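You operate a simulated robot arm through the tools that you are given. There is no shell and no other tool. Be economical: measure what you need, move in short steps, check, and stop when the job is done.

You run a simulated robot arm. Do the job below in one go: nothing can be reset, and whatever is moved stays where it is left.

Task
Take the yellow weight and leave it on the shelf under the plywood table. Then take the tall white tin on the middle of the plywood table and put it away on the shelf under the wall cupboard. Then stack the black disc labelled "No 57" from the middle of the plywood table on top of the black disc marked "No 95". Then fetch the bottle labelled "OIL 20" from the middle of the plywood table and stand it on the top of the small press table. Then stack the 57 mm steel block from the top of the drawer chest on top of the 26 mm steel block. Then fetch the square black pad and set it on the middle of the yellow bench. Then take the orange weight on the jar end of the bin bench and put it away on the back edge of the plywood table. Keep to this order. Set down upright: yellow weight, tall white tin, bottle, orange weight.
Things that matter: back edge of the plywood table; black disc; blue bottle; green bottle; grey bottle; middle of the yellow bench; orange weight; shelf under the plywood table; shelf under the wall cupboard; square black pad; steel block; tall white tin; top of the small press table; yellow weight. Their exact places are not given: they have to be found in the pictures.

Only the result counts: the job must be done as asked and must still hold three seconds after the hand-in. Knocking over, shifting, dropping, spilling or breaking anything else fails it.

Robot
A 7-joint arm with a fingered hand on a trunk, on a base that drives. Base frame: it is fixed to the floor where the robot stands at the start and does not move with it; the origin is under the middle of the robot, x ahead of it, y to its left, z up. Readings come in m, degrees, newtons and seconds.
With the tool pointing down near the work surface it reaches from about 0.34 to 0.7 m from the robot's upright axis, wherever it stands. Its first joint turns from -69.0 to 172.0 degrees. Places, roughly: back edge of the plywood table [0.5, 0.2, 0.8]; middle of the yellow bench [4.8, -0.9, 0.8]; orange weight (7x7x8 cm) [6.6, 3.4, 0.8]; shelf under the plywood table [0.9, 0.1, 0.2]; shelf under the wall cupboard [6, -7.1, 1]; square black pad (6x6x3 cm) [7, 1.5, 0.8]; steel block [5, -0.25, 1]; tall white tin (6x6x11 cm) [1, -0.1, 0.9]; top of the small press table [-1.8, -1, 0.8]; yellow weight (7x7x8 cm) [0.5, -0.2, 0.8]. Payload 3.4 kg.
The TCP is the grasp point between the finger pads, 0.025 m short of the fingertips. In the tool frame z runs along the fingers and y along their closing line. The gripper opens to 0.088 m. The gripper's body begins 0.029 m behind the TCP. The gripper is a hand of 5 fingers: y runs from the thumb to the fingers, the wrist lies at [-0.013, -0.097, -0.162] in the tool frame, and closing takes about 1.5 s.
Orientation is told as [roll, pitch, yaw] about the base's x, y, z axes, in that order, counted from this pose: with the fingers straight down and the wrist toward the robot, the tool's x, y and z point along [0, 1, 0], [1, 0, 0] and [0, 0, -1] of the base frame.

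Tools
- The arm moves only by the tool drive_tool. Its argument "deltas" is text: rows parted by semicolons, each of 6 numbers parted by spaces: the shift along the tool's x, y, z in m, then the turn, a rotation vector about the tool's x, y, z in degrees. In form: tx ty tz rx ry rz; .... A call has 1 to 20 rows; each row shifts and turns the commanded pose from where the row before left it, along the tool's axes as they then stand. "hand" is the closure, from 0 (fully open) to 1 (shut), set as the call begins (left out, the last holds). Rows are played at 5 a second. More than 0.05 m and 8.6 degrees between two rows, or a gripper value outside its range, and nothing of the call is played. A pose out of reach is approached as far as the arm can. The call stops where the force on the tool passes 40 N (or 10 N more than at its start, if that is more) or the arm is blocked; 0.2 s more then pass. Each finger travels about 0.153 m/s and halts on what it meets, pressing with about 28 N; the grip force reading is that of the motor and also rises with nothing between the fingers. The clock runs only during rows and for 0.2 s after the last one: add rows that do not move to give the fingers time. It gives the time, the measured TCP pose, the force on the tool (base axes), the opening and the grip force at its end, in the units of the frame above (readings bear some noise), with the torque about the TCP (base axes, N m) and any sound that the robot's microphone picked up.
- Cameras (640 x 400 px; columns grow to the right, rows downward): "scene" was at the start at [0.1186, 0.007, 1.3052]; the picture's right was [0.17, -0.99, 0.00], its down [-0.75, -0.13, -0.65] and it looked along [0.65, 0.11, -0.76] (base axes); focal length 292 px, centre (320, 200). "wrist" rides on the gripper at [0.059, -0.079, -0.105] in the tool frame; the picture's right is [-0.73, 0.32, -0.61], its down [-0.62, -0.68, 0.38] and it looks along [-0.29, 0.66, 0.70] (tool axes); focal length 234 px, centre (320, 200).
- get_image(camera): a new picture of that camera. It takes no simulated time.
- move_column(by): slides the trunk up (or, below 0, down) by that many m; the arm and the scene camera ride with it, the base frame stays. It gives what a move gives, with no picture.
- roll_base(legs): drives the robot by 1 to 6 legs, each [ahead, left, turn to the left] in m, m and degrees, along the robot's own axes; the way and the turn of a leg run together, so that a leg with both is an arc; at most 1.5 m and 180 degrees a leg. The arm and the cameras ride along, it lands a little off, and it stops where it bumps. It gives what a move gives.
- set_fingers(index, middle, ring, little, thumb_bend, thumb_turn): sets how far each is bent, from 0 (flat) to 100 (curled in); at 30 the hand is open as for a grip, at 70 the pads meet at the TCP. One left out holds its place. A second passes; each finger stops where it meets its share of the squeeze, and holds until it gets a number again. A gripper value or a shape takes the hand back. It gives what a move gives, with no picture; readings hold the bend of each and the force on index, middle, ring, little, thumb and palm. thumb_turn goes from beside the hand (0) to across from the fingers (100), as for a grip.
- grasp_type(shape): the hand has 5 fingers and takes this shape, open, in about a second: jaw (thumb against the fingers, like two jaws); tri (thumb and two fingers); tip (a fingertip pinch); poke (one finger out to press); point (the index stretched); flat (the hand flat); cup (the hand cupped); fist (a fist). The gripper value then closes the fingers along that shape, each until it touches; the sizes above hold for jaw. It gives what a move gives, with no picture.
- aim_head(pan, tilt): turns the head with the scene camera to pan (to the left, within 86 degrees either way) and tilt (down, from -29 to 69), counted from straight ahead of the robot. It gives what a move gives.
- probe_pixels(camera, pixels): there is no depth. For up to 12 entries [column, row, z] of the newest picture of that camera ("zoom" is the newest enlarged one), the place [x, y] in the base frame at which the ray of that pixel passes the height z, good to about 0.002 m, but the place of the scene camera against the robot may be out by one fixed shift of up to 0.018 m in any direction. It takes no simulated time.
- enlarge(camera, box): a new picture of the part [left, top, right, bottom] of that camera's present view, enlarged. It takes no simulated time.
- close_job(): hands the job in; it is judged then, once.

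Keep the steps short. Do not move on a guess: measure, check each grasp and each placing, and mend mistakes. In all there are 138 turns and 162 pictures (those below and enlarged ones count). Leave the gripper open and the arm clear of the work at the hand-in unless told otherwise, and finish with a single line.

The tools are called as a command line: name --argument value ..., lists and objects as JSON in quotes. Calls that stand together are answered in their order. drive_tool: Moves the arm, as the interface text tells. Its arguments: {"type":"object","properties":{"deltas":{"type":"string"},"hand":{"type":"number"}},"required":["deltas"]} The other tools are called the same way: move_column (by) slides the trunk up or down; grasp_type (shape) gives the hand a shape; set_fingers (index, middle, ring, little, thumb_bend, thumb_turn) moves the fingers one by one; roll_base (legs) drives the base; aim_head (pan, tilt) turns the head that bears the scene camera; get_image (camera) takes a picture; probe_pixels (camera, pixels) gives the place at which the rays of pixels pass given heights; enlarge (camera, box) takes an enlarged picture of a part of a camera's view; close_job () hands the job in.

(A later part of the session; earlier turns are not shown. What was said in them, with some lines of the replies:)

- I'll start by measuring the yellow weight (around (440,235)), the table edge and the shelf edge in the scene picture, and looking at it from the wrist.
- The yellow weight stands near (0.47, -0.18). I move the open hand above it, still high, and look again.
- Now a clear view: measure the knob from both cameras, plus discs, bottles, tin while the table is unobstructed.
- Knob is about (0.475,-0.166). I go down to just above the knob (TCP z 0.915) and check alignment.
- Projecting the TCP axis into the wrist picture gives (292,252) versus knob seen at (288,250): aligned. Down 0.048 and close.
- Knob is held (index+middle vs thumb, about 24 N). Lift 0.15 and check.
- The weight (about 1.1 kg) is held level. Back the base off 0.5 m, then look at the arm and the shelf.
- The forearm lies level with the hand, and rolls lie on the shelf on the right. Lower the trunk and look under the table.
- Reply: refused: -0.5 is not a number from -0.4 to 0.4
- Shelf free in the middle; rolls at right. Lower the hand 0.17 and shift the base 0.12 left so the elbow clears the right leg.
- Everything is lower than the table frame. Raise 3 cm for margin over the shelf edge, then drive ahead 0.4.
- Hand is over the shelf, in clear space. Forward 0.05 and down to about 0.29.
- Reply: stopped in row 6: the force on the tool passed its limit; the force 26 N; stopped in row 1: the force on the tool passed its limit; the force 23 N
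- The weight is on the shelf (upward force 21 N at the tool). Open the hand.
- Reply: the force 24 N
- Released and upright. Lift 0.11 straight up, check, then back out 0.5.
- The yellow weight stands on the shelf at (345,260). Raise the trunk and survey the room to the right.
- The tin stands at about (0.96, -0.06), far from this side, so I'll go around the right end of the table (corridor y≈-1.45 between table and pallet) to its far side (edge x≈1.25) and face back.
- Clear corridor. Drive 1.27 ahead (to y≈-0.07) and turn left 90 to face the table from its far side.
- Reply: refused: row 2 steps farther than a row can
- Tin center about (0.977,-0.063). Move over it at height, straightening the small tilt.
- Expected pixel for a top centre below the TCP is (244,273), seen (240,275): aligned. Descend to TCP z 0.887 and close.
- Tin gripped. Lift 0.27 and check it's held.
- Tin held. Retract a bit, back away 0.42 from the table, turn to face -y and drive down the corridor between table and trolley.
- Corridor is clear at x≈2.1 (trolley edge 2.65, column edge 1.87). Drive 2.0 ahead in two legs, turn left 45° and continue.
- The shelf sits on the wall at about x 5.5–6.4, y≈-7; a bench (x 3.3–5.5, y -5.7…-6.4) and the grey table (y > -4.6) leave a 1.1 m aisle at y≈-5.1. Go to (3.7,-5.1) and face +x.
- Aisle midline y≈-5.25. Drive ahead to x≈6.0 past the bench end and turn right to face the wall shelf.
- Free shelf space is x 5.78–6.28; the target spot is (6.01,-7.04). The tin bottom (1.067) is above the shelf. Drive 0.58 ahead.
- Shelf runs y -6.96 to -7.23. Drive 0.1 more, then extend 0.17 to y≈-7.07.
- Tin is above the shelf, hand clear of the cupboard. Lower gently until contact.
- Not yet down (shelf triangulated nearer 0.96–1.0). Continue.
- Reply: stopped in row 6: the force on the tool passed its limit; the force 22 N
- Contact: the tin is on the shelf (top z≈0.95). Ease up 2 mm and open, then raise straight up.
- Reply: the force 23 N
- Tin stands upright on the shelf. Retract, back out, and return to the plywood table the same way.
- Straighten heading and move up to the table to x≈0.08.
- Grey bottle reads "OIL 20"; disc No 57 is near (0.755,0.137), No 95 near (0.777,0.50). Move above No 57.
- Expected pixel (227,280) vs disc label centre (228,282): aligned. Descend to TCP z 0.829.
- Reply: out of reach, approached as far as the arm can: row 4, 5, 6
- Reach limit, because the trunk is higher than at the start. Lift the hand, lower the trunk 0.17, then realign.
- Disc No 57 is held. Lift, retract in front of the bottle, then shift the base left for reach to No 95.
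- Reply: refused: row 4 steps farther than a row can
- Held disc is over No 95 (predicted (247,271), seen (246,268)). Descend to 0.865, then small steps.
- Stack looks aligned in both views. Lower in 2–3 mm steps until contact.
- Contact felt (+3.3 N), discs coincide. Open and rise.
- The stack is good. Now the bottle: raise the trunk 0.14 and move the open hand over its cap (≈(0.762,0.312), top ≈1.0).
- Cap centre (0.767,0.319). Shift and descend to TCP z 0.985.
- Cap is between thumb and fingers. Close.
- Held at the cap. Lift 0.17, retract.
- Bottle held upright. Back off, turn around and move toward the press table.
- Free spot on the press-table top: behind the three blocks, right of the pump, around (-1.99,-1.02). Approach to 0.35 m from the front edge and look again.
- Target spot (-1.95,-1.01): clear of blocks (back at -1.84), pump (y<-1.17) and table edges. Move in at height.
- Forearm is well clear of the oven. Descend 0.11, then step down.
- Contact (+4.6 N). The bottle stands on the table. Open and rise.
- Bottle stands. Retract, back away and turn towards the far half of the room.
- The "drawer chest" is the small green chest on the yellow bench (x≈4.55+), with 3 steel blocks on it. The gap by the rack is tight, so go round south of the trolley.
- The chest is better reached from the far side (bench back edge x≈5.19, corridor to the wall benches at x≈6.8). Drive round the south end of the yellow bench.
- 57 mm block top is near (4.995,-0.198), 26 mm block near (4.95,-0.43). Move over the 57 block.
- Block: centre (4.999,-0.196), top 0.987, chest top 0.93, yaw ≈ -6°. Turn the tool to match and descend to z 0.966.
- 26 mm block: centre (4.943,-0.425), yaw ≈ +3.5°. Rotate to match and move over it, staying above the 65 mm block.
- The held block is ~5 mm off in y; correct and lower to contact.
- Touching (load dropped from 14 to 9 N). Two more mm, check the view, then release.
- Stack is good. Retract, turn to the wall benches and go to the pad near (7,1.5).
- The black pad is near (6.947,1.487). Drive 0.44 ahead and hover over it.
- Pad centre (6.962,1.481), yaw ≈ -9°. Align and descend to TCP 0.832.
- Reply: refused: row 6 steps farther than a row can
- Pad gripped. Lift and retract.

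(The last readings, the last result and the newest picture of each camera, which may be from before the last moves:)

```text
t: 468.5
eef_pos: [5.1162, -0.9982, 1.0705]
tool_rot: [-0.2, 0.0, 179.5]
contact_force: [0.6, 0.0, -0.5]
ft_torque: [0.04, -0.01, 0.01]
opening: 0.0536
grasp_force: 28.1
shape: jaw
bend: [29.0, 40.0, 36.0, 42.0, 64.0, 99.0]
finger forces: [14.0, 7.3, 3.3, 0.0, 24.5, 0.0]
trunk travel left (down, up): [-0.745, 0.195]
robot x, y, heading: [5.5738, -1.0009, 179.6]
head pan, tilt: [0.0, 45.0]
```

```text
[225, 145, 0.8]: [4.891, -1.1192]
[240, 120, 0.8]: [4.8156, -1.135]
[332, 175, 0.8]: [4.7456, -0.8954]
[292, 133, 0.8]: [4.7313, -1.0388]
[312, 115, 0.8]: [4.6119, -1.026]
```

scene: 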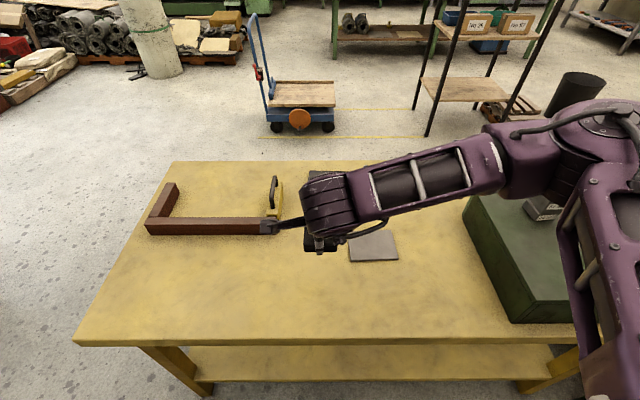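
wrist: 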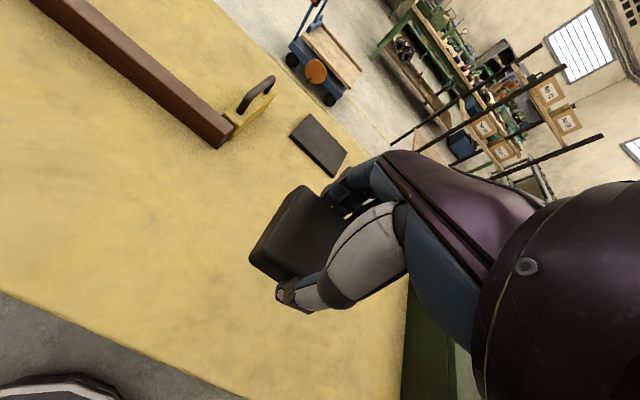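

Free spot between the grey tile (y>-0.92), the bar end (y<-1.12) and the black tile (x<4.75): target (4.88,-0.99). Move over it and lower the trunk.

roll_base --legs '[[0.05, 0, 0]]'

drive_tool --deltas "-0.003 0.04 0 0 0 0;-0.003 0.04 0 0 0 0;-0.002 0.04 0 0 0 0;0 0.04 0 0 0 0;0 0.026 0 0 0 0;0 0 0 0 0 0"

move_column --by -0.17

get_image --camera "wrist"

get_image --camera "scene"

```text
t: 469.4
eef_pos: [5.0669, -0.9972, 1.0716]
tool_rot: [-0.2, 0.0, 179.5]
contact_force: [-0.3, 0.9, -2.0]
ft_torque: [-0.01, 0.0, 0.01]
opening: 0.0537
grasp_force: 27.8
shape: jaw
bend: [29.0, 40.0, 36.0, 42.0, 64.0, 99.0]
finger forces: [14.0, 7.4, 3.2, 0.1, 24.4, 0.0]
trunk travel left (down, up): [-0.745, 0.195]
robot x, y, heading: [5.5269, -0.9999, 179.7]
head pan, tilt: [0.0, 45.0]
```

```text
t: 470.8
eef_pos: [4.8819, -0.9873, 1.0701]
tool_rot: [-0.2, 0.0, 179.6]
contact_force: [0.3, -0.3, 0.1]
ft_torque: [0.01, 0.01, 0.01]
opening: 0.0539
grasp_force: 27.4
shape: jaw
bend: [29.0, 40.0, 36.0, 42.0, 64.0, 99.0]
finger forces: [14.0, 7.4, 3.2, 0.0, 24.7, 0.1]
trunk travel left (down, up): [-0.745, 0.195]
robot x, y, heading: [5.5258, -0.9997, 179.8]
head pan, tilt: [0.0, 45.0]
```

```text
t: 472.7
eef_pos: [4.8823, -0.9879, 0.9012]
tool_rot: [-0.2, 0.1, 179.5]
contact_force: [-0.2, -0.3, -1.1]
ft_torque: [-0.01, 0.0, -0.03]
opening: 0.0535
grasp_force: 27.5
shape: jaw
bend: [29.0, 40.0, 36.0, 42.0, 64.0, 99.0]
finger forces: [14.1, 7.3, 3.2, 0.0, 24.6, 0.0]
trunk travel left (down, up): [-0.575, 0.365]
robot x, y, heading: [5.5254, -0.9996, 179.6]
head pan, tilt: [0.0, 45.0]
```

```text
42 pictures are left
```

wrist: 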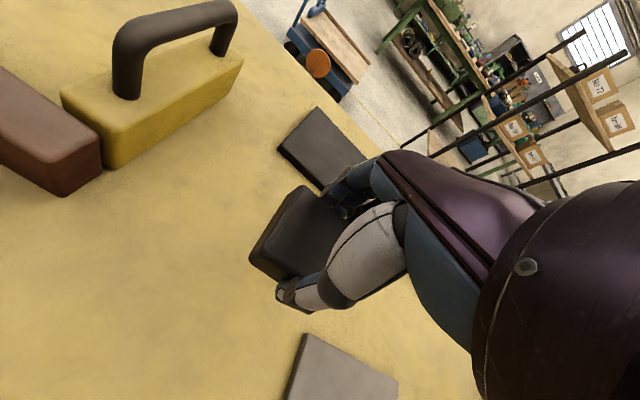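

```text
41 pictures are left
```

scene: 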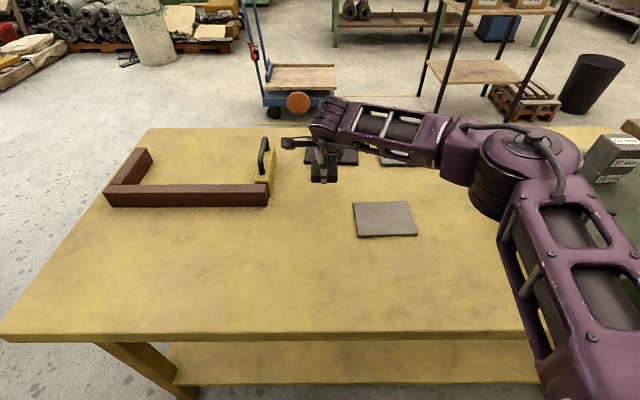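

probe_pixels --camera "scene" --pixels '[[583, 155, 1.05], [583, 155, 1.15], [530, 205, 1.0], [600, 180, 0.93]]'

```text
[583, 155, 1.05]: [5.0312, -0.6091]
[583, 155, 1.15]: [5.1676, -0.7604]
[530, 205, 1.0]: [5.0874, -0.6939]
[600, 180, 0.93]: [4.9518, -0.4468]
```

Elbow stays clear of the chest/stack (edge y ≤ -0.6). Lower with the arm to contact.

drive_tool --deltas "0 0 0.025 0 0 0;0 0 0.02 0 0 0;0 0 0.01 0 0 0;0 0 0.006 0 0 0;0 0 0 0 0 0"

drive_tool --deltas "0 0 0.003 0 0 0;0 0 0.003 0 0 0;0 0 0.003 0 0 0;0 0 0 0 0 0"

get_image --camera "scene"

```text
t: 473.9
eef_pos: [4.8832, -0.9879, 0.8412]
tool_rot: [-0.2, 0.1, 179.4]
contact_force: [-0.2, 0.1, -1.0]
ft_torque: [0.05, 0.0, -0.01]
opening: 0.0536
grasp_force: 27.6
shape: jaw
bend: [29.0, 40.0, 36.0, 42.0, 64.0, 99.0]
finger forces: [14.1, 7.3, 3.2, 0.1, 24.7, 0.1]
trunk travel left (down, up): [-0.575, 0.365]
robot x, y, heading: [5.5264, -1.0004, 179.6]
head pan, tilt: [0.0, 45.0]
```

```text
t: 474.9
eef_pos: [4.881, -0.9873, 0.8312]
tool_rot: [-0.3, 0.0, 179.4]
contact_force: [0.1, 0.4, -0.5]
ft_torque: [-0.01, 0.0, 0.0]
opening: 0.0535
grasp_force: 28.0
shape: jaw
bend: [29.0, 40.0, 36.0, 42.0, 64.0, 99.0]
finger forces: [14.0, 7.3, 3.1, 0.0, 24.5, 0.0]
trunk travel left (down, up): [-0.575, 0.365]
robot x, y, heading: [5.529, -1.0035, 179.7]
head pan, tilt: [0.0, 45.0]
```

```text
40 pictures are left
```

scene: 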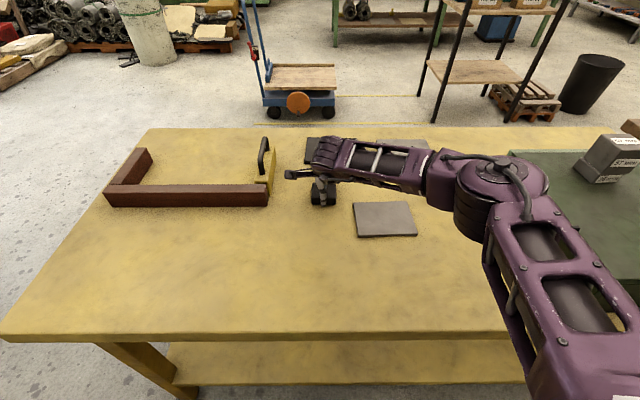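

drive_tool --deltas "0 0 0.002 0 0 0;0 0 0.002 0 0 0;0 0 0 0 0 0"

```text
t: 475.7
eef_pos: [4.8829, -0.9865, 0.8293]
tool_rot: [-0.2, -0.3, 179.4]
contact_force: [-3.3, -0.6, 10.5]
ft_torque: [0.01, 0.07, -0.02]
opening: 0.0536
grasp_force: 28.1
shape: jaw
bend: [29.0, 40.0, 36.0, 42.0, 65.0, 99.0]
finger forces: [15.5, 8.5, 3.8, 0.0, 25.2, 0.1]
trunk travel left (down, up): [-0.575, 0.365]
robot x, y, heading: [5.5258, -0.9971, 179.7]
head pan, tilt: [0.0, 45.0]
```

Contact. Release, rise, and check.

drive_tool --deltas "0 0 -0.001 0 0 0;0 0 0 0 0 0;0 0 0 0 0 0;0 0 0 0 0 0;0 0 -0.02 0 0 0;0 0 -0.04 0 0 0;0 0 -0.045 0 0 0;0 0 -0.045 0 0 0;0 0 0 0 0 0" --hand 0

move_column --by 0.15

get_image --camera "scene"

```text
t: 477.7
eef_pos: [4.8815, -0.9858, 0.9801]
tool_rot: [-0.2, 0.1, 179.4]
contact_force: [-0.4, 0.7, -0.4]
ft_torque: [0.01, -0.01, -0.03]
opening: 0.0877
grasp_force: 0.0
shape: jaw
bend: [30.0, 30.0, 30.0, 30.0, 30.0, 98.0]
finger forces: [0.1, 0.0, 0.1, 0.1, 0.0, 0.0]
trunk travel left (down, up): [-0.575, 0.365]
robot x, y, heading: [5.5268, -0.9991, 179.5]
head pan, tilt: [0.0, 45.0]
```

```text
t: 479.4
eef_pos: [4.8813, -0.9863, 1.1296]
tool_rot: [-0.3, 0.0, 179.5]
contact_force: [-0.2, -0.7, 0.5]
ft_torque: [0.02, 0.0, 0.01]
opening: 0.0877
grasp_force: 0.0
shape: jaw
bend: [30.0, 30.0, 30.0, 30.0, 30.0, 98.0]
finger forces: [0.0, 0.1, 0.0, 0.1, 0.1, 0.0]
trunk travel left (down, up): [-0.725, 0.215]
robot x, y, heading: [5.5297, -0.9995, 179.9]
head pan, tilt: [0.0, 45.0]
```

```text
39 pictures are left
```

scene: 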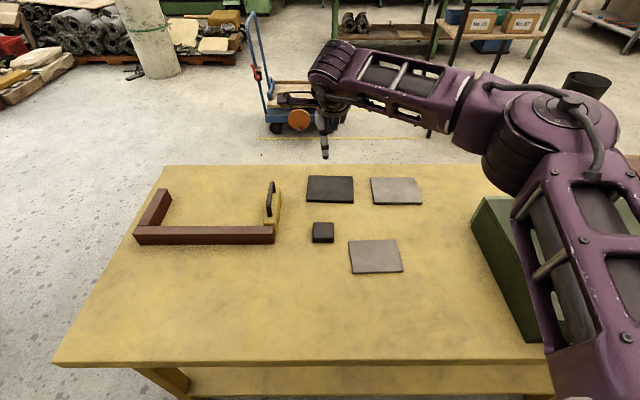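

The pad sits on the bench. Now to the orange weight: retract, back off, face +y and drive along the corridor.

drive_tool --deltas "0 -0.04 0 0 0 0;0 -0.04 0 0 0 0;0 -0.04 0 0 0 0;0 -0.04 0 0 0 0;0 -0.04 0 0 0 0;0 0 0 0 0 0"

roll_base --legs '[[-0.45, 0, 0], [0, 0, -90], [1.2, 0, 0], [1.2, 0, 0]]'

aim_head --pan 0 --tilt 25

get_image --camera "scene"

```text
t: 480.9
eef_pos: [5.0817, -0.9893, 1.1289]
tool_rot: [-0.2, 0.0, 179.5]
contact_force: [-0.9, 0.0, -0.8]
ft_torque: [-0.02, 0.0, -0.03]
opening: 0.0876
grasp_force: 0.0
shape: jaw
bend: [30.0, 30.0, 30.0, 30.0, 30.0, 98.0]
finger forces: [0.1, 0.0, 0.1, 0.0, 0.0, 0.0]
trunk travel left (down, up): [-0.725, 0.215]
robot x, y, heading: [5.5267, -1.0017, 179.7]
head pan, tilt: [0.0, 45.0]
```

```text
t: 498.9
eef_pos: [6.0913, 1.854, 1.1292]
tool_rot: [-0.2, 0.0, 87.0]
contact_force: [-0.4, -0.4, 0.3]
ft_torque: [0.01, -0.06, 0.01]
opening: 0.0879
grasp_force: 0.0
shape: jaw
bend: [30.0, 30.0, 30.0, 30.0, 30.0, 98.0]
finger forces: [0.0, 0.0, 0.1, 0.1, 0.0, 0.1]
trunk travel left (down, up): [-0.725, 0.215]
robot x, y, heading: [6.0618, 1.4064, 87.2]
head pan, tilt: [0.0, 45.0]
```

```text
t: 499.7
eef_pos: [6.0922, 1.8529, 1.1286]
tool_rot: [-0.1, 0.1, 87.0]
contact_force: [0.5, -0.5, -0.2]
ft_torque: [-0.01, -0.03, -0.01]
opening: 0.0875
grasp_force: 0.0
shape: jaw
bend: [30.0, 30.0, 30.0, 30.0, 30.0, 98.0]
finger forces: [0.0, 0.1, 0.0, 0.1, 0.1, 0.1]
trunk travel left (down, up): [-0.725, 0.215]
robot x, y, heading: [6.0609, 1.4102, 87.3]
head pan, tilt: [0.0, 25.0]
```

```text
38 pictures are left
```

scene: 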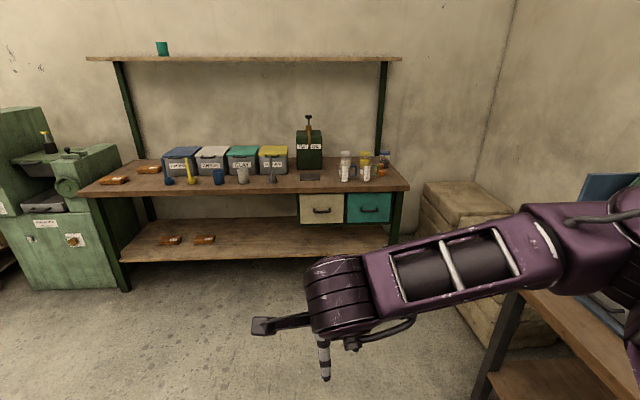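

enlarge --camera "scene" --box '[280, 120, 420, 210]'

probe_pixels --camera "scene" --pixels '[[408, 188, 0.8], [85, 195, 0.8], [384, 172, 0.8], [390, 245, 0], [125, 290, 0], [470, 300, 0.3], [365, 180, 0.8], [345, 180, 0.8]]'

```text
4.44 times, centred on (350, 165) of scene
```

zoom: 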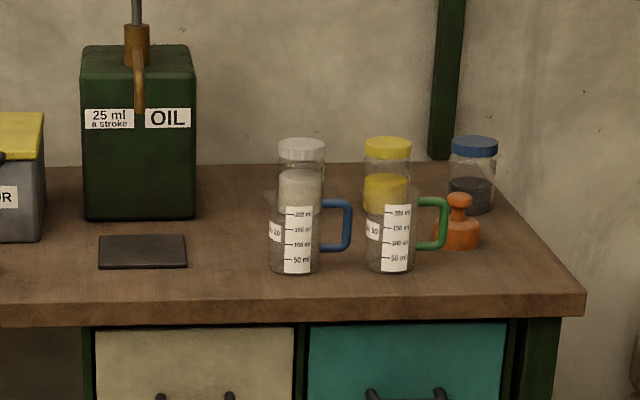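

```text
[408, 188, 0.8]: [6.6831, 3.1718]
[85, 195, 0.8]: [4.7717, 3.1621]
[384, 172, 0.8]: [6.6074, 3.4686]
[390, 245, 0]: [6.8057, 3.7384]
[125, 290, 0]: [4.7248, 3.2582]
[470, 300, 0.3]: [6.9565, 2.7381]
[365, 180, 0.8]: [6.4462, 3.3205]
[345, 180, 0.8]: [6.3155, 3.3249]
```

The orange weight is at about (6.60,3.43), behind the mug with the green handle. Drive up at x≈6.06, then shift right at y≈2.8.

roll_base --legs '[[0, 0, 2.7], [1.38, 0, 0], [0, -0.33, 0]]'

aim_head --pan 0 --tilt 45

get_image --camera "scene"

get_image --camera "wrist"

```text
t: 508.8
eef_pos: [6.415, 3.2351, 1.129]
tool_rot: [-0.3, 0.1, 89.6]
contact_force: [-0.2, 0.1, 0.1]
ft_torque: [0.01, 0.04, 0.01]
opening: 0.0877
grasp_force: 0.0
shape: jaw
bend: [30.0, 30.0, 30.0, 30.0, 30.0, 98.0]
finger forces: [0.1, 0.0, 0.0, 0.0, 0.0, 0.1]
trunk travel left (down, up): [-0.725, 0.215]
robot x, y, heading: [6.4055, 2.794, 89.7]
head pan, tilt: [0.0, 25.0]
```

```text
t: 509.6
eef_pos: [6.4142, 3.235, 1.1284]
tool_rot: [-0.1, 0.0, 89.5]
contact_force: [0.1, 0.3, -0.3]
ft_torque: [0.01, -0.05, 0.02]
opening: 0.0878
grasp_force: 0.1
shape: jaw
bend: [30.0, 30.0, 30.0, 30.0, 30.0, 98.0]
finger forces: [0.1, 0.0, 0.1, 0.0, 0.1, 0.1]
trunk travel left (down, up): [-0.725, 0.215]
robot x, y, heading: [6.4036, 2.792, 89.6]
head pan, tilt: [0.0, 45.0]
```

```text
36 pictures are left
```

scene: 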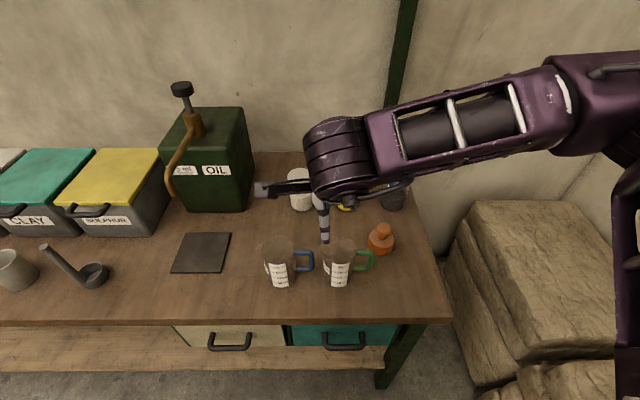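

```text
35 pictures are left
```

wrist: 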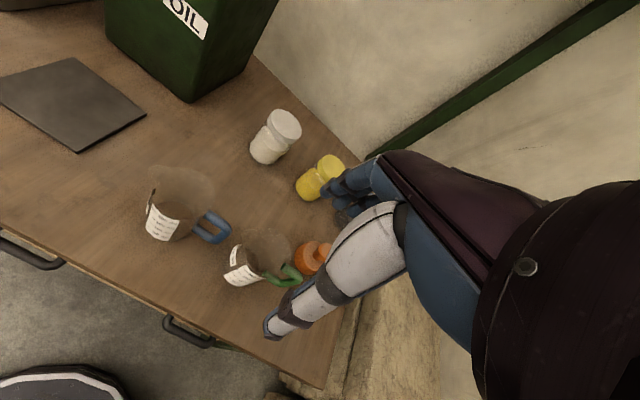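

probe_pixels --camera "scene" --pixels '[[382, 229, 0.88], [380, 244, 0.81], [372, 262, 0.83], [338, 278, 0.8], [392, 207, 0.8], [338, 245, 0.9], [450, 318, 0.8], [355, 205, 0.8]]'

probe_pixels --camera "wrist" --pixels '[[306, 260, 0.82], [288, 285, 0.82], [245, 270, 0.8]]'

enlarge --camera "scene" --box '[300, 180, 460, 300]'

```text
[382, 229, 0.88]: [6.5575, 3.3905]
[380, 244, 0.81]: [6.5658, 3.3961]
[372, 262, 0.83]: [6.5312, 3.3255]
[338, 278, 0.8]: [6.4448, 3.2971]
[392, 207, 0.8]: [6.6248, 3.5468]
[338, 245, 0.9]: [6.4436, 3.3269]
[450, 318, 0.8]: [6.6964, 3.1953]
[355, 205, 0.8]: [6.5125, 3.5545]
```

```text
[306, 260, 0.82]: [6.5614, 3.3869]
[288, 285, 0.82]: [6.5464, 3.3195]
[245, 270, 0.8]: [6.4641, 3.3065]
```

```text
3.33 times, centred on (380, 240) of scene
```

zoom: 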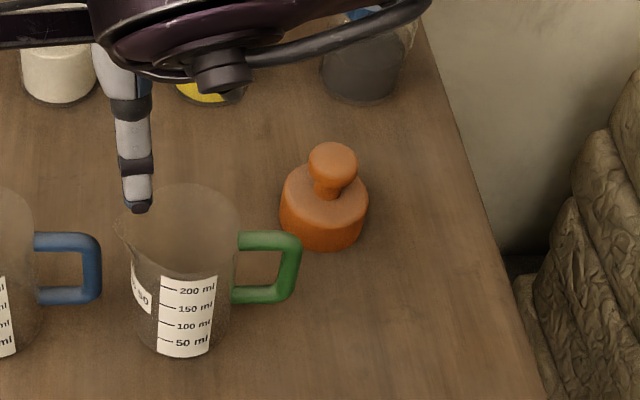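

The mug's green handle is close to the weight's near side, so I rotate the tool +35° (thumb to the right-near side) and hover above the knob (6.565,3.40).

drive_tool --deltas "0 0 0 0 0 -7;0 0 0 0 0 -7;0 0 0 0 0 -7;0 0 0 0 0 -7;0 0 0 0 0 -7;-0.0436 0.01 0 0 0 0;-0.0436 0.01 0 0 0 0;-0.0436 0.01 0 0 0 0;-0.0436 0.01 0 0 0 0;-0.0436 0.01 0 0 0 0;0 0 0.04 0 0 0;0 0 0.04 0 0 0;0 0 0.02 0 0 0;0 0 0 0 0 0;0 0 0 0 0 0"

get_image --camera "wrist"

get_image --camera "scene"

```text
t: 512.8
eef_pos: [6.5492, 3.3834, 1.0278]
tool_rot: [-0.3, 0.2, 124.6]
contact_force: [-0.2, 0.2, 0.1]
ft_torque: [0.02, 0.01, -0.01]
opening: 0.0877
grasp_force: 0.0
shape: jaw
bend: [30.0, 30.0, 30.0, 30.0, 30.0, 98.0]
finger forces: [0.1, 0.1, 0.1, 0.1, 0.1, 0.0]
out of reach, approached as far as the arm can: row 10
trunk travel left (down, up): [-0.725, 0.215]
robot x, y, heading: [6.4081, 2.7925, 89.8]
head pan, tilt: [0.0, 45.0]
```

```text
33 pictures are left
```

wrist: 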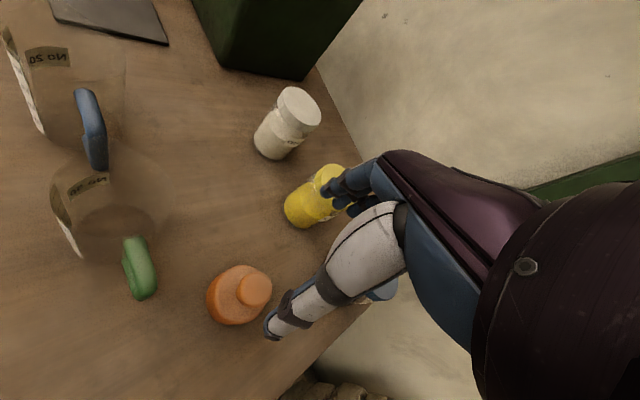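

```text
32 pictures are left
```

scene: 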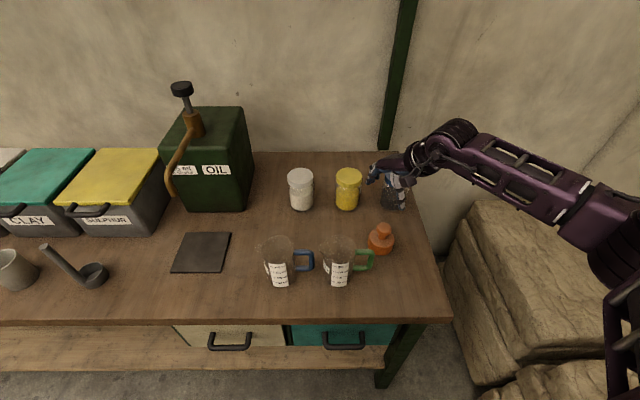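

probe_pixels --camera "wrist" --pixels '[[256, 288, 0.878], [240, 295, 0.835], [236, 300, 0.8], [140, 270, 0.85]]'

```text
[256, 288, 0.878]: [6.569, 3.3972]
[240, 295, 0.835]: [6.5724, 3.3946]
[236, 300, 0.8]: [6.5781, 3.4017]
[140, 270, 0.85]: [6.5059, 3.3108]
```

roll_base --legs '[[0.04, -0.03, 0]]'

```text
t: 513.8
eef_pos: [6.579, 3.4229, 1.0286]
tool_rot: [-0.3, 0.3, 124.5]
contact_force: [-0.4, 1.4, 0.6]
ft_torque: [0.01, 0.02, -0.02]
opening: 0.0876
grasp_force: 0.1
shape: jaw
bend: [30.0, 30.0, 30.0, 30.0, 30.0, 98.0]
finger forces: [0.1, 0.0, 0.1, 0.0, 0.0, 0.0]
trunk travel left (down, up): [-0.725, 0.215]
robot x, y, heading: [6.4345, 2.8287, 89.7]
head pan, tilt: [0.0, 45.0]
```

drive_tool --deltas "0.012 -0.008 0 0 0 0;0.011 -0.008 0 0 0 0;0 0 0.04 0 0 0;0 0 0.04 0 0 0;0 0 0.025 0 0 0;0 0 0 0 0 0;0 0 0 0 0 0"

get_image --camera "wrist"

enlarge --camera "scene" --box '[300, 150, 460, 270]'

```text
t: 515.4
eef_pos: [6.5712, 3.3973, 0.9231]
tool_rot: [0.0, 0.2, 124.6]
contact_force: [-0.3, 0.5, 0.1]
ft_torque: [0.0, 0.02, 0.02]
opening: 0.0874
grasp_force: 0.0
shape: jaw
bend: [30.0, 30.0, 30.0, 30.0, 30.0, 98.0]
finger forces: [0.1, 0.0, 0.1, 0.1, 0.0, 0.0]
trunk travel left (down, up): [-0.725, 0.215]
robot x, y, heading: [6.4335, 2.8303, 89.8]
head pan, tilt: [0.0, 45.0]
```

```text
31 pictures are left
```

wrist: 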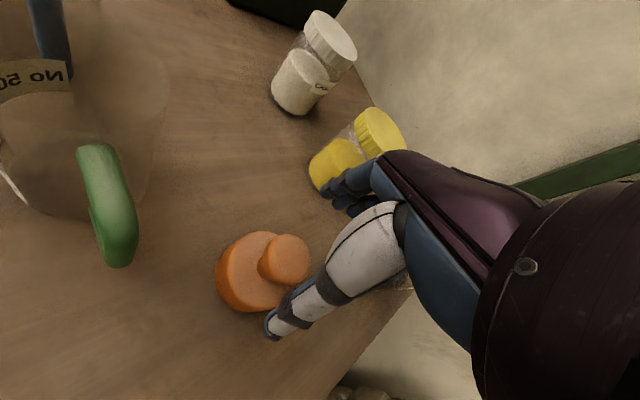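

```text
3.33 times, centred on (380, 210) of scene
```

zoom: 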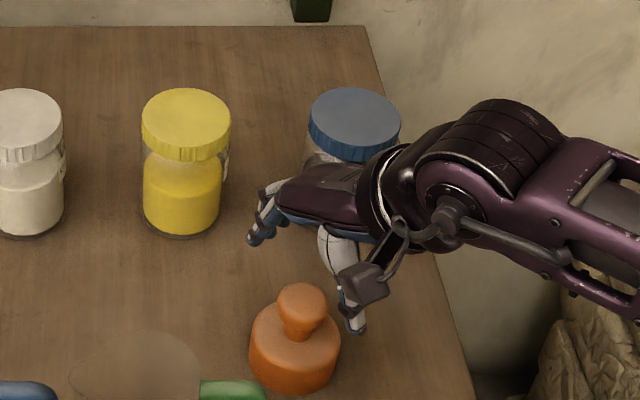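

Knob predicted at (289,254), seen (288,257): aligned. Down 0.055 and close.

drive_tool --deltas "0 0 0.025 0 0 0;0 0 0.02 0 0 0;0 0 0.01 0 0 0;0 0 0 0 0 0"

drive_tool --deltas "0 0 0 0 0 0;0 0 0 0 0 0;0 0 0 0 0 0;0 0 0 0 0 0;0 0 0 0 0 0;0 0 0 0 0 0;0 0 0 0 0 0;0 0 0 0 0 0" --hand 1

get_image --camera "wrist"

```text
t: 516.4
eef_pos: [6.5712, 3.3961, 0.8675]
tool_rot: [-0.1, 0.3, 124.6]
contact_force: [0.2, -0.2, 0.1]
ft_torque: [0.03, 0.01, 0.04]
opening: 0.0878
grasp_force: 0.1
shape: jaw
bend: [30.0, 30.0, 30.0, 30.0, 30.0, 98.0]
finger forces: [0.1, 0.0, 0.0, 0.0, 0.0, 0.1]
trunk travel left (down, up): [-0.725, 0.215]
robot x, y, heading: [6.434, 2.8336, 89.8]
head pan, tilt: [0.0, 45.0]
```

```text
t: 518.2
eef_pos: [6.5709, 3.397, 0.8687]
tool_rot: [-0.1, 0.1, 124.7]
contact_force: [-0.7, -2.2, -1.1]
ft_torque: [0.02, 0.01, 0.01]
opening: 0.0207
grasp_force: 28.1
shape: jaw
bend: [74.0, 59.0, 65.0, 63.0, 78.0, 100.0]
finger forces: [14.6, 6.8, 0.1, 0.0, 23.0, 0.1]
trunk travel left (down, up): [-0.725, 0.215]
robot x, y, heading: [6.4353, 2.8295, 89.7]
head pan, tilt: [0.0, 45.0]
```

```text
29 pictures are left
```

wrist: 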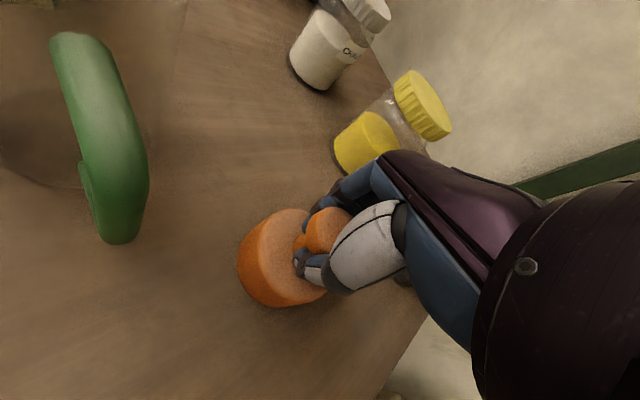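

Held. Lift straight up 0.21, then retract and rotate back.

drive_tool --deltas "0 0 -0.02 0 0 0;0 0 -0.04 0 0 0;0 0 -0.045 0 0 0;0 0 -0.045 0 0 0;0 0 -0.045 0 0 0;0 0 -0.03 0 0 0;0.021 -0.031 0 0 0 0;0.021 -0.031 0 0 0 0;0.021 -0.031 0 0 0 0;0.021 -0.031 0 0 0 0;0 0 0 0 0 7;0 0 0 0 0 7;0 0 0 0 0 7;0 0 0 0 0 7;0 0 0 0 0 7;0 0 0 0 0 0"

get_image --camera "scene"

```text
t: 521.6
eef_pos: [6.571, 3.2484, 1.0917]
tool_rot: [-0.2, 0.0, 89.5]
contact_force: [0.3, 0.8, -9.7]
ft_torque: [-0.02, 0.06, 0.01]
opening: 0.0205
grasp_force: 28.0
shape: jaw
bend: [74.0, 58.0, 65.0, 63.0, 78.0, 100.0]
finger forces: [14.1, 7.5, 0.0, 0.0, 21.1, 0.1]
trunk travel left (down, up): [-0.725, 0.215]
robot x, y, heading: [6.4311, 2.8306, 89.6]
head pan, tilt: [0.0, 45.0]
```

```text
28 pictures are left
```

scene: 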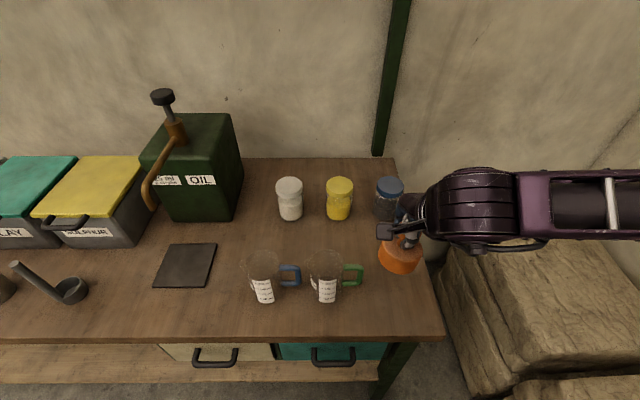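

Orange weight held. I'll take the proven route back: down the corridor at x≈6.0 to y≈-2.2, then west.

roll_base --legs '[[-0.6, 0, 0], [-0.66, 0.4, 0], [-1.26, 0, 0], [-1.26, 0, 0], [-1.26, 0, 0]]'

aim_head --pan 0 --tilt 30

```text
t: 546.5
eef_pos: [6.1926, -1.7732, 1.0927]
tool_rot: [-0.2, 0.1, 92.3]
contact_force: [0.8, -0.2, -9.1]
ft_torque: [0.02, 0.05, -0.01]
opening: 0.0204
grasp_force: 27.8
shape: jaw
bend: [74.0, 58.0, 65.0, 63.0, 78.0, 100.0]
finger forces: [13.7, 7.8, 0.1, 0.0, 20.9, 0.1]
trunk travel left (down, up): [-0.725, 0.215]
robot x, y, heading: [6.0744, -2.1963, 92.7]
head pan, tilt: [0.0, 45.0]
```

```text
t: 547.3
eef_pos: [6.1919, -1.7725, 1.0916]
tool_rot: [-0.2, 0.2, 92.4]
contact_force: [0.9, 0.6, -10.3]
ft_torque: [0.0, 0.01, -0.01]
opening: 0.0206
grasp_force: 28.1
shape: jaw
bend: [74.0, 58.0, 65.0, 63.0, 78.0, 100.0]
finger forces: [13.7, 7.9, 0.1, 0.0, 21.0, 0.1]
trunk travel left (down, up): [-0.725, 0.215]
robot x, y, heading: [6.0758, -2.1977, 92.5]
head pan, tilt: [0.0, 30.0]
```

roll_base --legs '[[0, 0, 87.4], [1.1, 0, 0], [1.1, 0, 0], [1.0, 0, 0], [0.8, 0, 0]]'

get_image --camera "scene"

```text
t: 570.6
eef_pos: [1.6447, -1.8951, 1.093]
tool_rot: [-0.2, 0.0, 176.5]
contact_force: [0.8, -0.6, -9.5]
ft_torque: [-0.01, 0.01, 0.0]
opening: 0.0202
grasp_force: 28.1
shape: jaw
bend: [74.0, 58.0, 65.0, 63.0, 78.0, 100.0]
finger forces: [13.5, 8.1, 0.3, 0.1, 20.3, 0.0]
trunk travel left (down, up): [-0.725, 0.215]
robot x, y, heading: [2.0547, -2.0557, 176.5]
head pan, tilt: [0.0, 30.0]
```

```text
27 pictures are left
```

scene: 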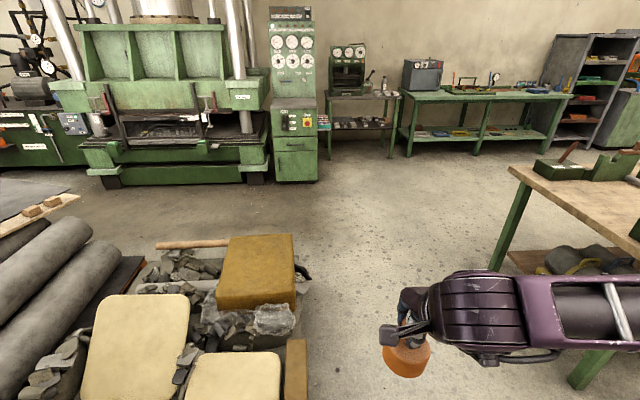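

roll_base --legs '[[0, 0, 3.5], [0.3, -0.6, 0], [1.1, 0, 0], [1.1, 0, 0], [0, -0.9, 0], [0, -0.86, 0]]'

roll_base --legs '[[0, 0, 180]]'

aim_head --pan 0 --tilt 45

get_image --camera "scene"

```text
t: 593.8
eef_pos: [-0.8974, 0.4188, 1.0914]
tool_rot: [-0.2, 0.1, -179.4]
contact_force: [-0.4, 0.9, -9.9]
ft_torque: [-0.02, -0.02, -0.01]
opening: 0.0204
grasp_force: 27.9
shape: jaw
bend: [74.0, 58.0, 71.0, 63.0, 78.0, 100.0]
finger forces: [13.4, 7.6, 2.0, 0.0, 20.4, 0.1]
trunk travel left (down, up): [-0.725, 0.215]
robot x, y, heading: [-0.4757, 0.2897, -179.3]
head pan, tilt: [0.0, 30.0]
```

```text
t: 601.7
eef_pos: [-0.0475, 0.1951, 1.0919]
tool_rot: [-0.2, 0.2, 5.4]
contact_force: [0.1, 0.2, -9.8]
ft_torque: [0.02, 0.04, 0.0]
opening: 0.02
grasp_force: 27.8
shape: jaw
bend: [74.0, 58.0, 71.0, 63.0, 79.0, 100.0]
finger forces: [14.0, 7.4, 2.4, 0.0, 18.2, 0.0]
trunk travel left (down, up): [-0.725, 0.215]
robot x, y, heading: [-0.4791, 0.2885, 5.4]
head pan, tilt: [0.0, 30.0]
```

```text
t: 602.5
eef_pos: [-0.0477, 0.1945, 1.0925]
tool_rot: [-0.1, 0.2, 5.3]
contact_force: [0.0, 0.0, -10.0]
ft_torque: [0.03, 0.06, -0.01]
opening: 0.0197
grasp_force: 28.1
shape: jaw
bend: [74.0, 58.0, 71.0, 63.0, 79.0, 100.0]
finger forces: [13.8, 7.5, 2.5, 0.1, 18.3, 0.0]
trunk travel left (down, up): [-0.725, 0.215]
robot x, y, heading: [-0.4781, 0.2891, 5.4]
head pan, tilt: [0.0, 45.0]
```

```text
26 pictures are left
```

scene: 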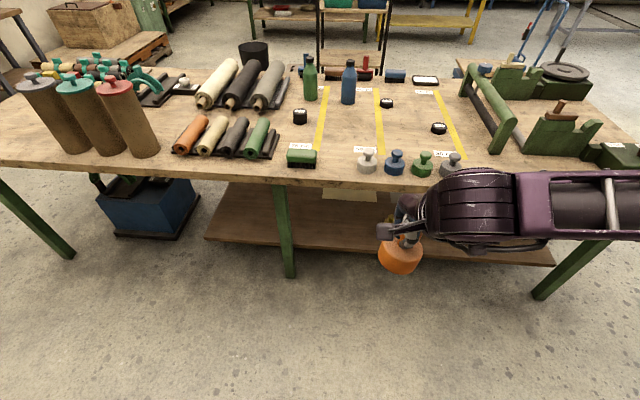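

roll_base --legs '[[0, 0, -5.4], [0.5, 0.15, 0]]'

get_image --camera "wrist"

get_image --camera "scene"

```text
t: 606.0
eef_pos: [0.4417, 0.3093, 1.0923]
tool_rot: [-0.3, 0.2, 0.1]
contact_force: [0.7, 0.3, -10.6]
ft_torque: [0.03, 0.02, 0.01]
opening: 0.0198
grasp_force: 28.0
shape: jaw
bend: [74.0, 58.0, 71.0, 63.0, 79.0, 100.0]
finger forces: [14.0, 7.4, 2.5, 0.1, 18.2, 0.0]
trunk travel left (down, up): [-0.725, 0.215]
robot x, y, heading: [0.0258, 0.4424, 0.3]
head pan, tilt: [0.0, 45.0]
```

```text
25 pictures are left
```

wrist: 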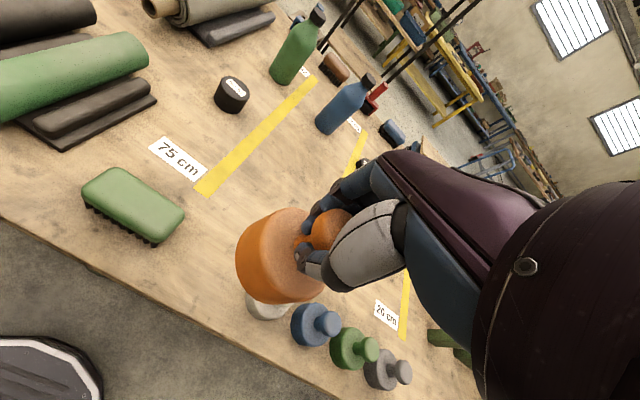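

```text
24 pictures are left
```

scene: 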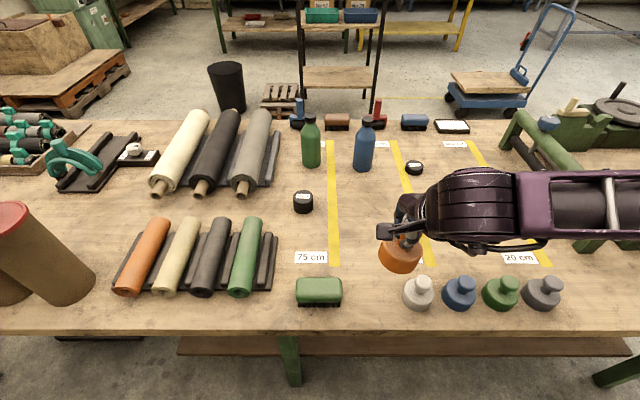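

probe_pixels --camera "scene" --pixels '[[343, 298, 0.81], [418, 300, 0.8], [404, 298, 0.82], [330, 330, 0.8], [380, 295, 0.8]]'

probe_pixels --camera "wrist" --pixels '[[180, 220, 0.82], [160, 242, 0.81], [245, 305, 0.82], [315, 328, 0.8], [120, 288, 0.8]]'

```text
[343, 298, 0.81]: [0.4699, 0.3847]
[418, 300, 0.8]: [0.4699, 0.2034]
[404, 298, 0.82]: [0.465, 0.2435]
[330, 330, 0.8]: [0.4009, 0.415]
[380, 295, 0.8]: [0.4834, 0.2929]
```

```text
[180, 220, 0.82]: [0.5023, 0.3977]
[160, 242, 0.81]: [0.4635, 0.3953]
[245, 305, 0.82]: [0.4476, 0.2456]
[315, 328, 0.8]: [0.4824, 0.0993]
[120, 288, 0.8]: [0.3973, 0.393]
```

Gap between the brush (y≥0.39) and white weight (y≤0.246): target (0.475,0.318). Align and descend to 0.885.

drive_tool --deltas "0.009 0.033 0 0 0 0;0 0 0.04 0 0 0;0 0 0.04 0 0 0;0 0 0.04 0 0 0;0 0 0.04 0 0 0;0 0 0.03 0 0 0;0 0 0.015 0 0 0;0 0 0 0 0 0;0 0 0 0 0 0"

get_image --camera "wrist"

enlarge --camera "scene" --box '[280, 210, 472, 330]'

```text
t: 608.0
eef_pos: [0.4745, 0.3183, 0.8871]
tool_rot: [-0.1, 0.2, 0.1]
contact_force: [-0.1, 0.3, -10.0]
ft_torque: [0.03, -0.01, 0.02]
opening: 0.0196
grasp_force: 28.2
shape: jaw
bend: [74.0, 58.0, 71.0, 63.0, 79.0, 100.0]
finger forces: [13.7, 7.6, 3.3, 0.0, 18.8, 0.0]
trunk travel left (down, up): [-0.725, 0.215]
robot x, y, heading: [0.023, 0.4421, 0.0]
head pan, tilt: [0.0, 45.0]
```

```text
23 pictures are left
```

wrist: 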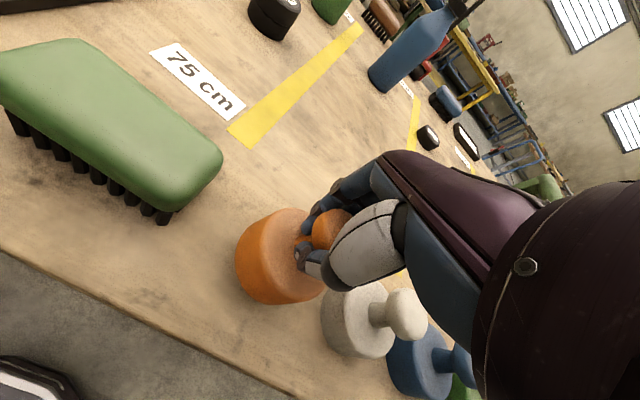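

```text
3.33 times, centred on (376, 270) of scene
```

zoom: 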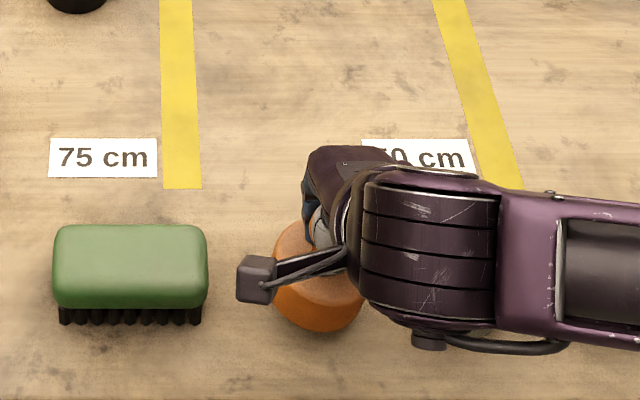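

Clear on both sides. Lower to contact.

drive_tool --deltas "0 0 0.006 0 0 0;0 0 0.005 0 0 0;0 0 0.003 0 0 0;0 0 0.003 0 0 0;0 0 0 0 0 0"

```text
t: 609.2
eef_pos: [0.4729, 0.3188, 0.871]
tool_rot: [-0.2, 0.0, 0.1]
contact_force: [0.1, 1.8, -2.8]
ft_torque: [-0.03, -0.09, 0.0]
opening: 0.0197
grasp_force: 28.2
shape: jaw
bend: [74.0, 58.0, 71.0, 63.0, 80.0, 100.0]
finger forces: [14.4, 8.5, 1.9, 0.0, 19.4, 0.0]
trunk travel left (down, up): [-0.725, 0.215]
robot x, y, heading: [0.0224, 0.4433, 0.3]
head pan, tilt: [0.0, 45.0]
```

Nearly all weight is on the table. One more mm, then open and rise.

drive_tool --deltas "0 0 0.0015 0 0 0;0 0 0 0 0 0"

drive_tool --deltas "0 0 0 0 0 0;0 0 0 0 0 0;0 0 0 0 0 0;0 0 0 0 0 0;0 0 0 0 0 0;0 0 -0.02 0 0 0;0 0 -0.04 0 0 0;0 0 -0.045 0 0 0;0 0 -0.045 0 0 0;0 0 -0.045 0 0 0;0 0 -0.02 0 0 0;0 0 0 0 0 0" --hand 0

get_image --camera "wrist"

get_image --camera "scene"

```text
t: 609.8
eef_pos: [0.4731, 0.3194, 0.871]
tool_rot: [-0.2, 0.0, 0.1]
contact_force: [-0.3, 3.4, 2.3]
ft_torque: [-0.07, -0.17, 0.11]
opening: 0.0204
grasp_force: 28.0
shape: jaw
bend: [74.0, 58.0, 71.0, 63.0, 80.0, 100.0]
finger forces: [14.1, 9.3, 1.0, 0.1, 20.3, 0.1]
trunk travel left (down, up): [-0.725, 0.215]
robot x, y, heading: [0.0247, 0.4412, -0.0]
head pan, tilt: [0.0, 45.0]
```

```text
t: 612.4
eef_pos: [0.4733, 0.3174, 1.086]
tool_rot: [-0.3, 0.1, 0.0]
contact_force: [0.2, -0.4, 0.6]
ft_torque: [0.0, 0.03, -0.01]
opening: 0.0876
grasp_force: 0.1
shape: jaw
bend: [30.0, 30.0, 30.0, 30.0, 30.0, 98.0]
finger forces: [0.0, 0.0, 0.1, 0.0, 0.0, 0.0]
trunk travel left (down, up): [-0.725, 0.215]
robot x, y, heading: [0.023, 0.4447, 0.3]
head pan, tilt: [0.0, 45.0]
```

```text
21 pictures are left
```

wrist: 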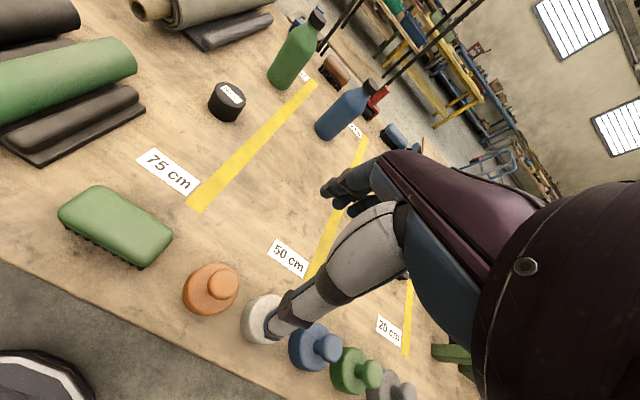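

```text
20 pictures are left
```

scene: 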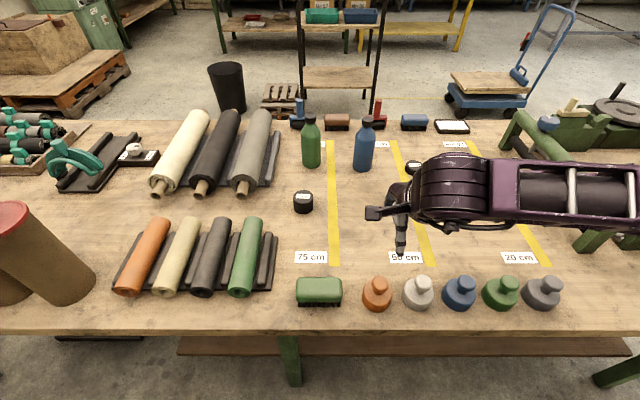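

Everything stands as asked. Back the robot away so the arm is clear, then hand in.

roll_base --legs '[[-0.5, 0, 0]]'

close_job

```text
t: 615.3
eef_pos: [-0.0206, 0.3165, 1.0862]
tool_rot: [-0.2, 0.0, 0.1]
contact_force: [-0.5, -1.0, -0.3]
ft_torque: [-0.03, -0.02, -0.01]
opening: 0.0878
grasp_force: 0.1
shape: jaw
bend: [30.0, 30.0, 30.0, 30.0, 30.0, 98.0]
finger forces: [0.0, 0.0, 0.1, 0.0, 0.0, 0.0]
trunk travel left (down, up): [-0.725, 0.215]
robot x, y, heading: [-0.4722, 0.444, 0.5]
head pan, tilt: [0.0, 45.0]
```

```text
The job is handed in.
```

All seven items were moved and placed in the order asked, and the job is handed in with the gripper open and the arm clear.
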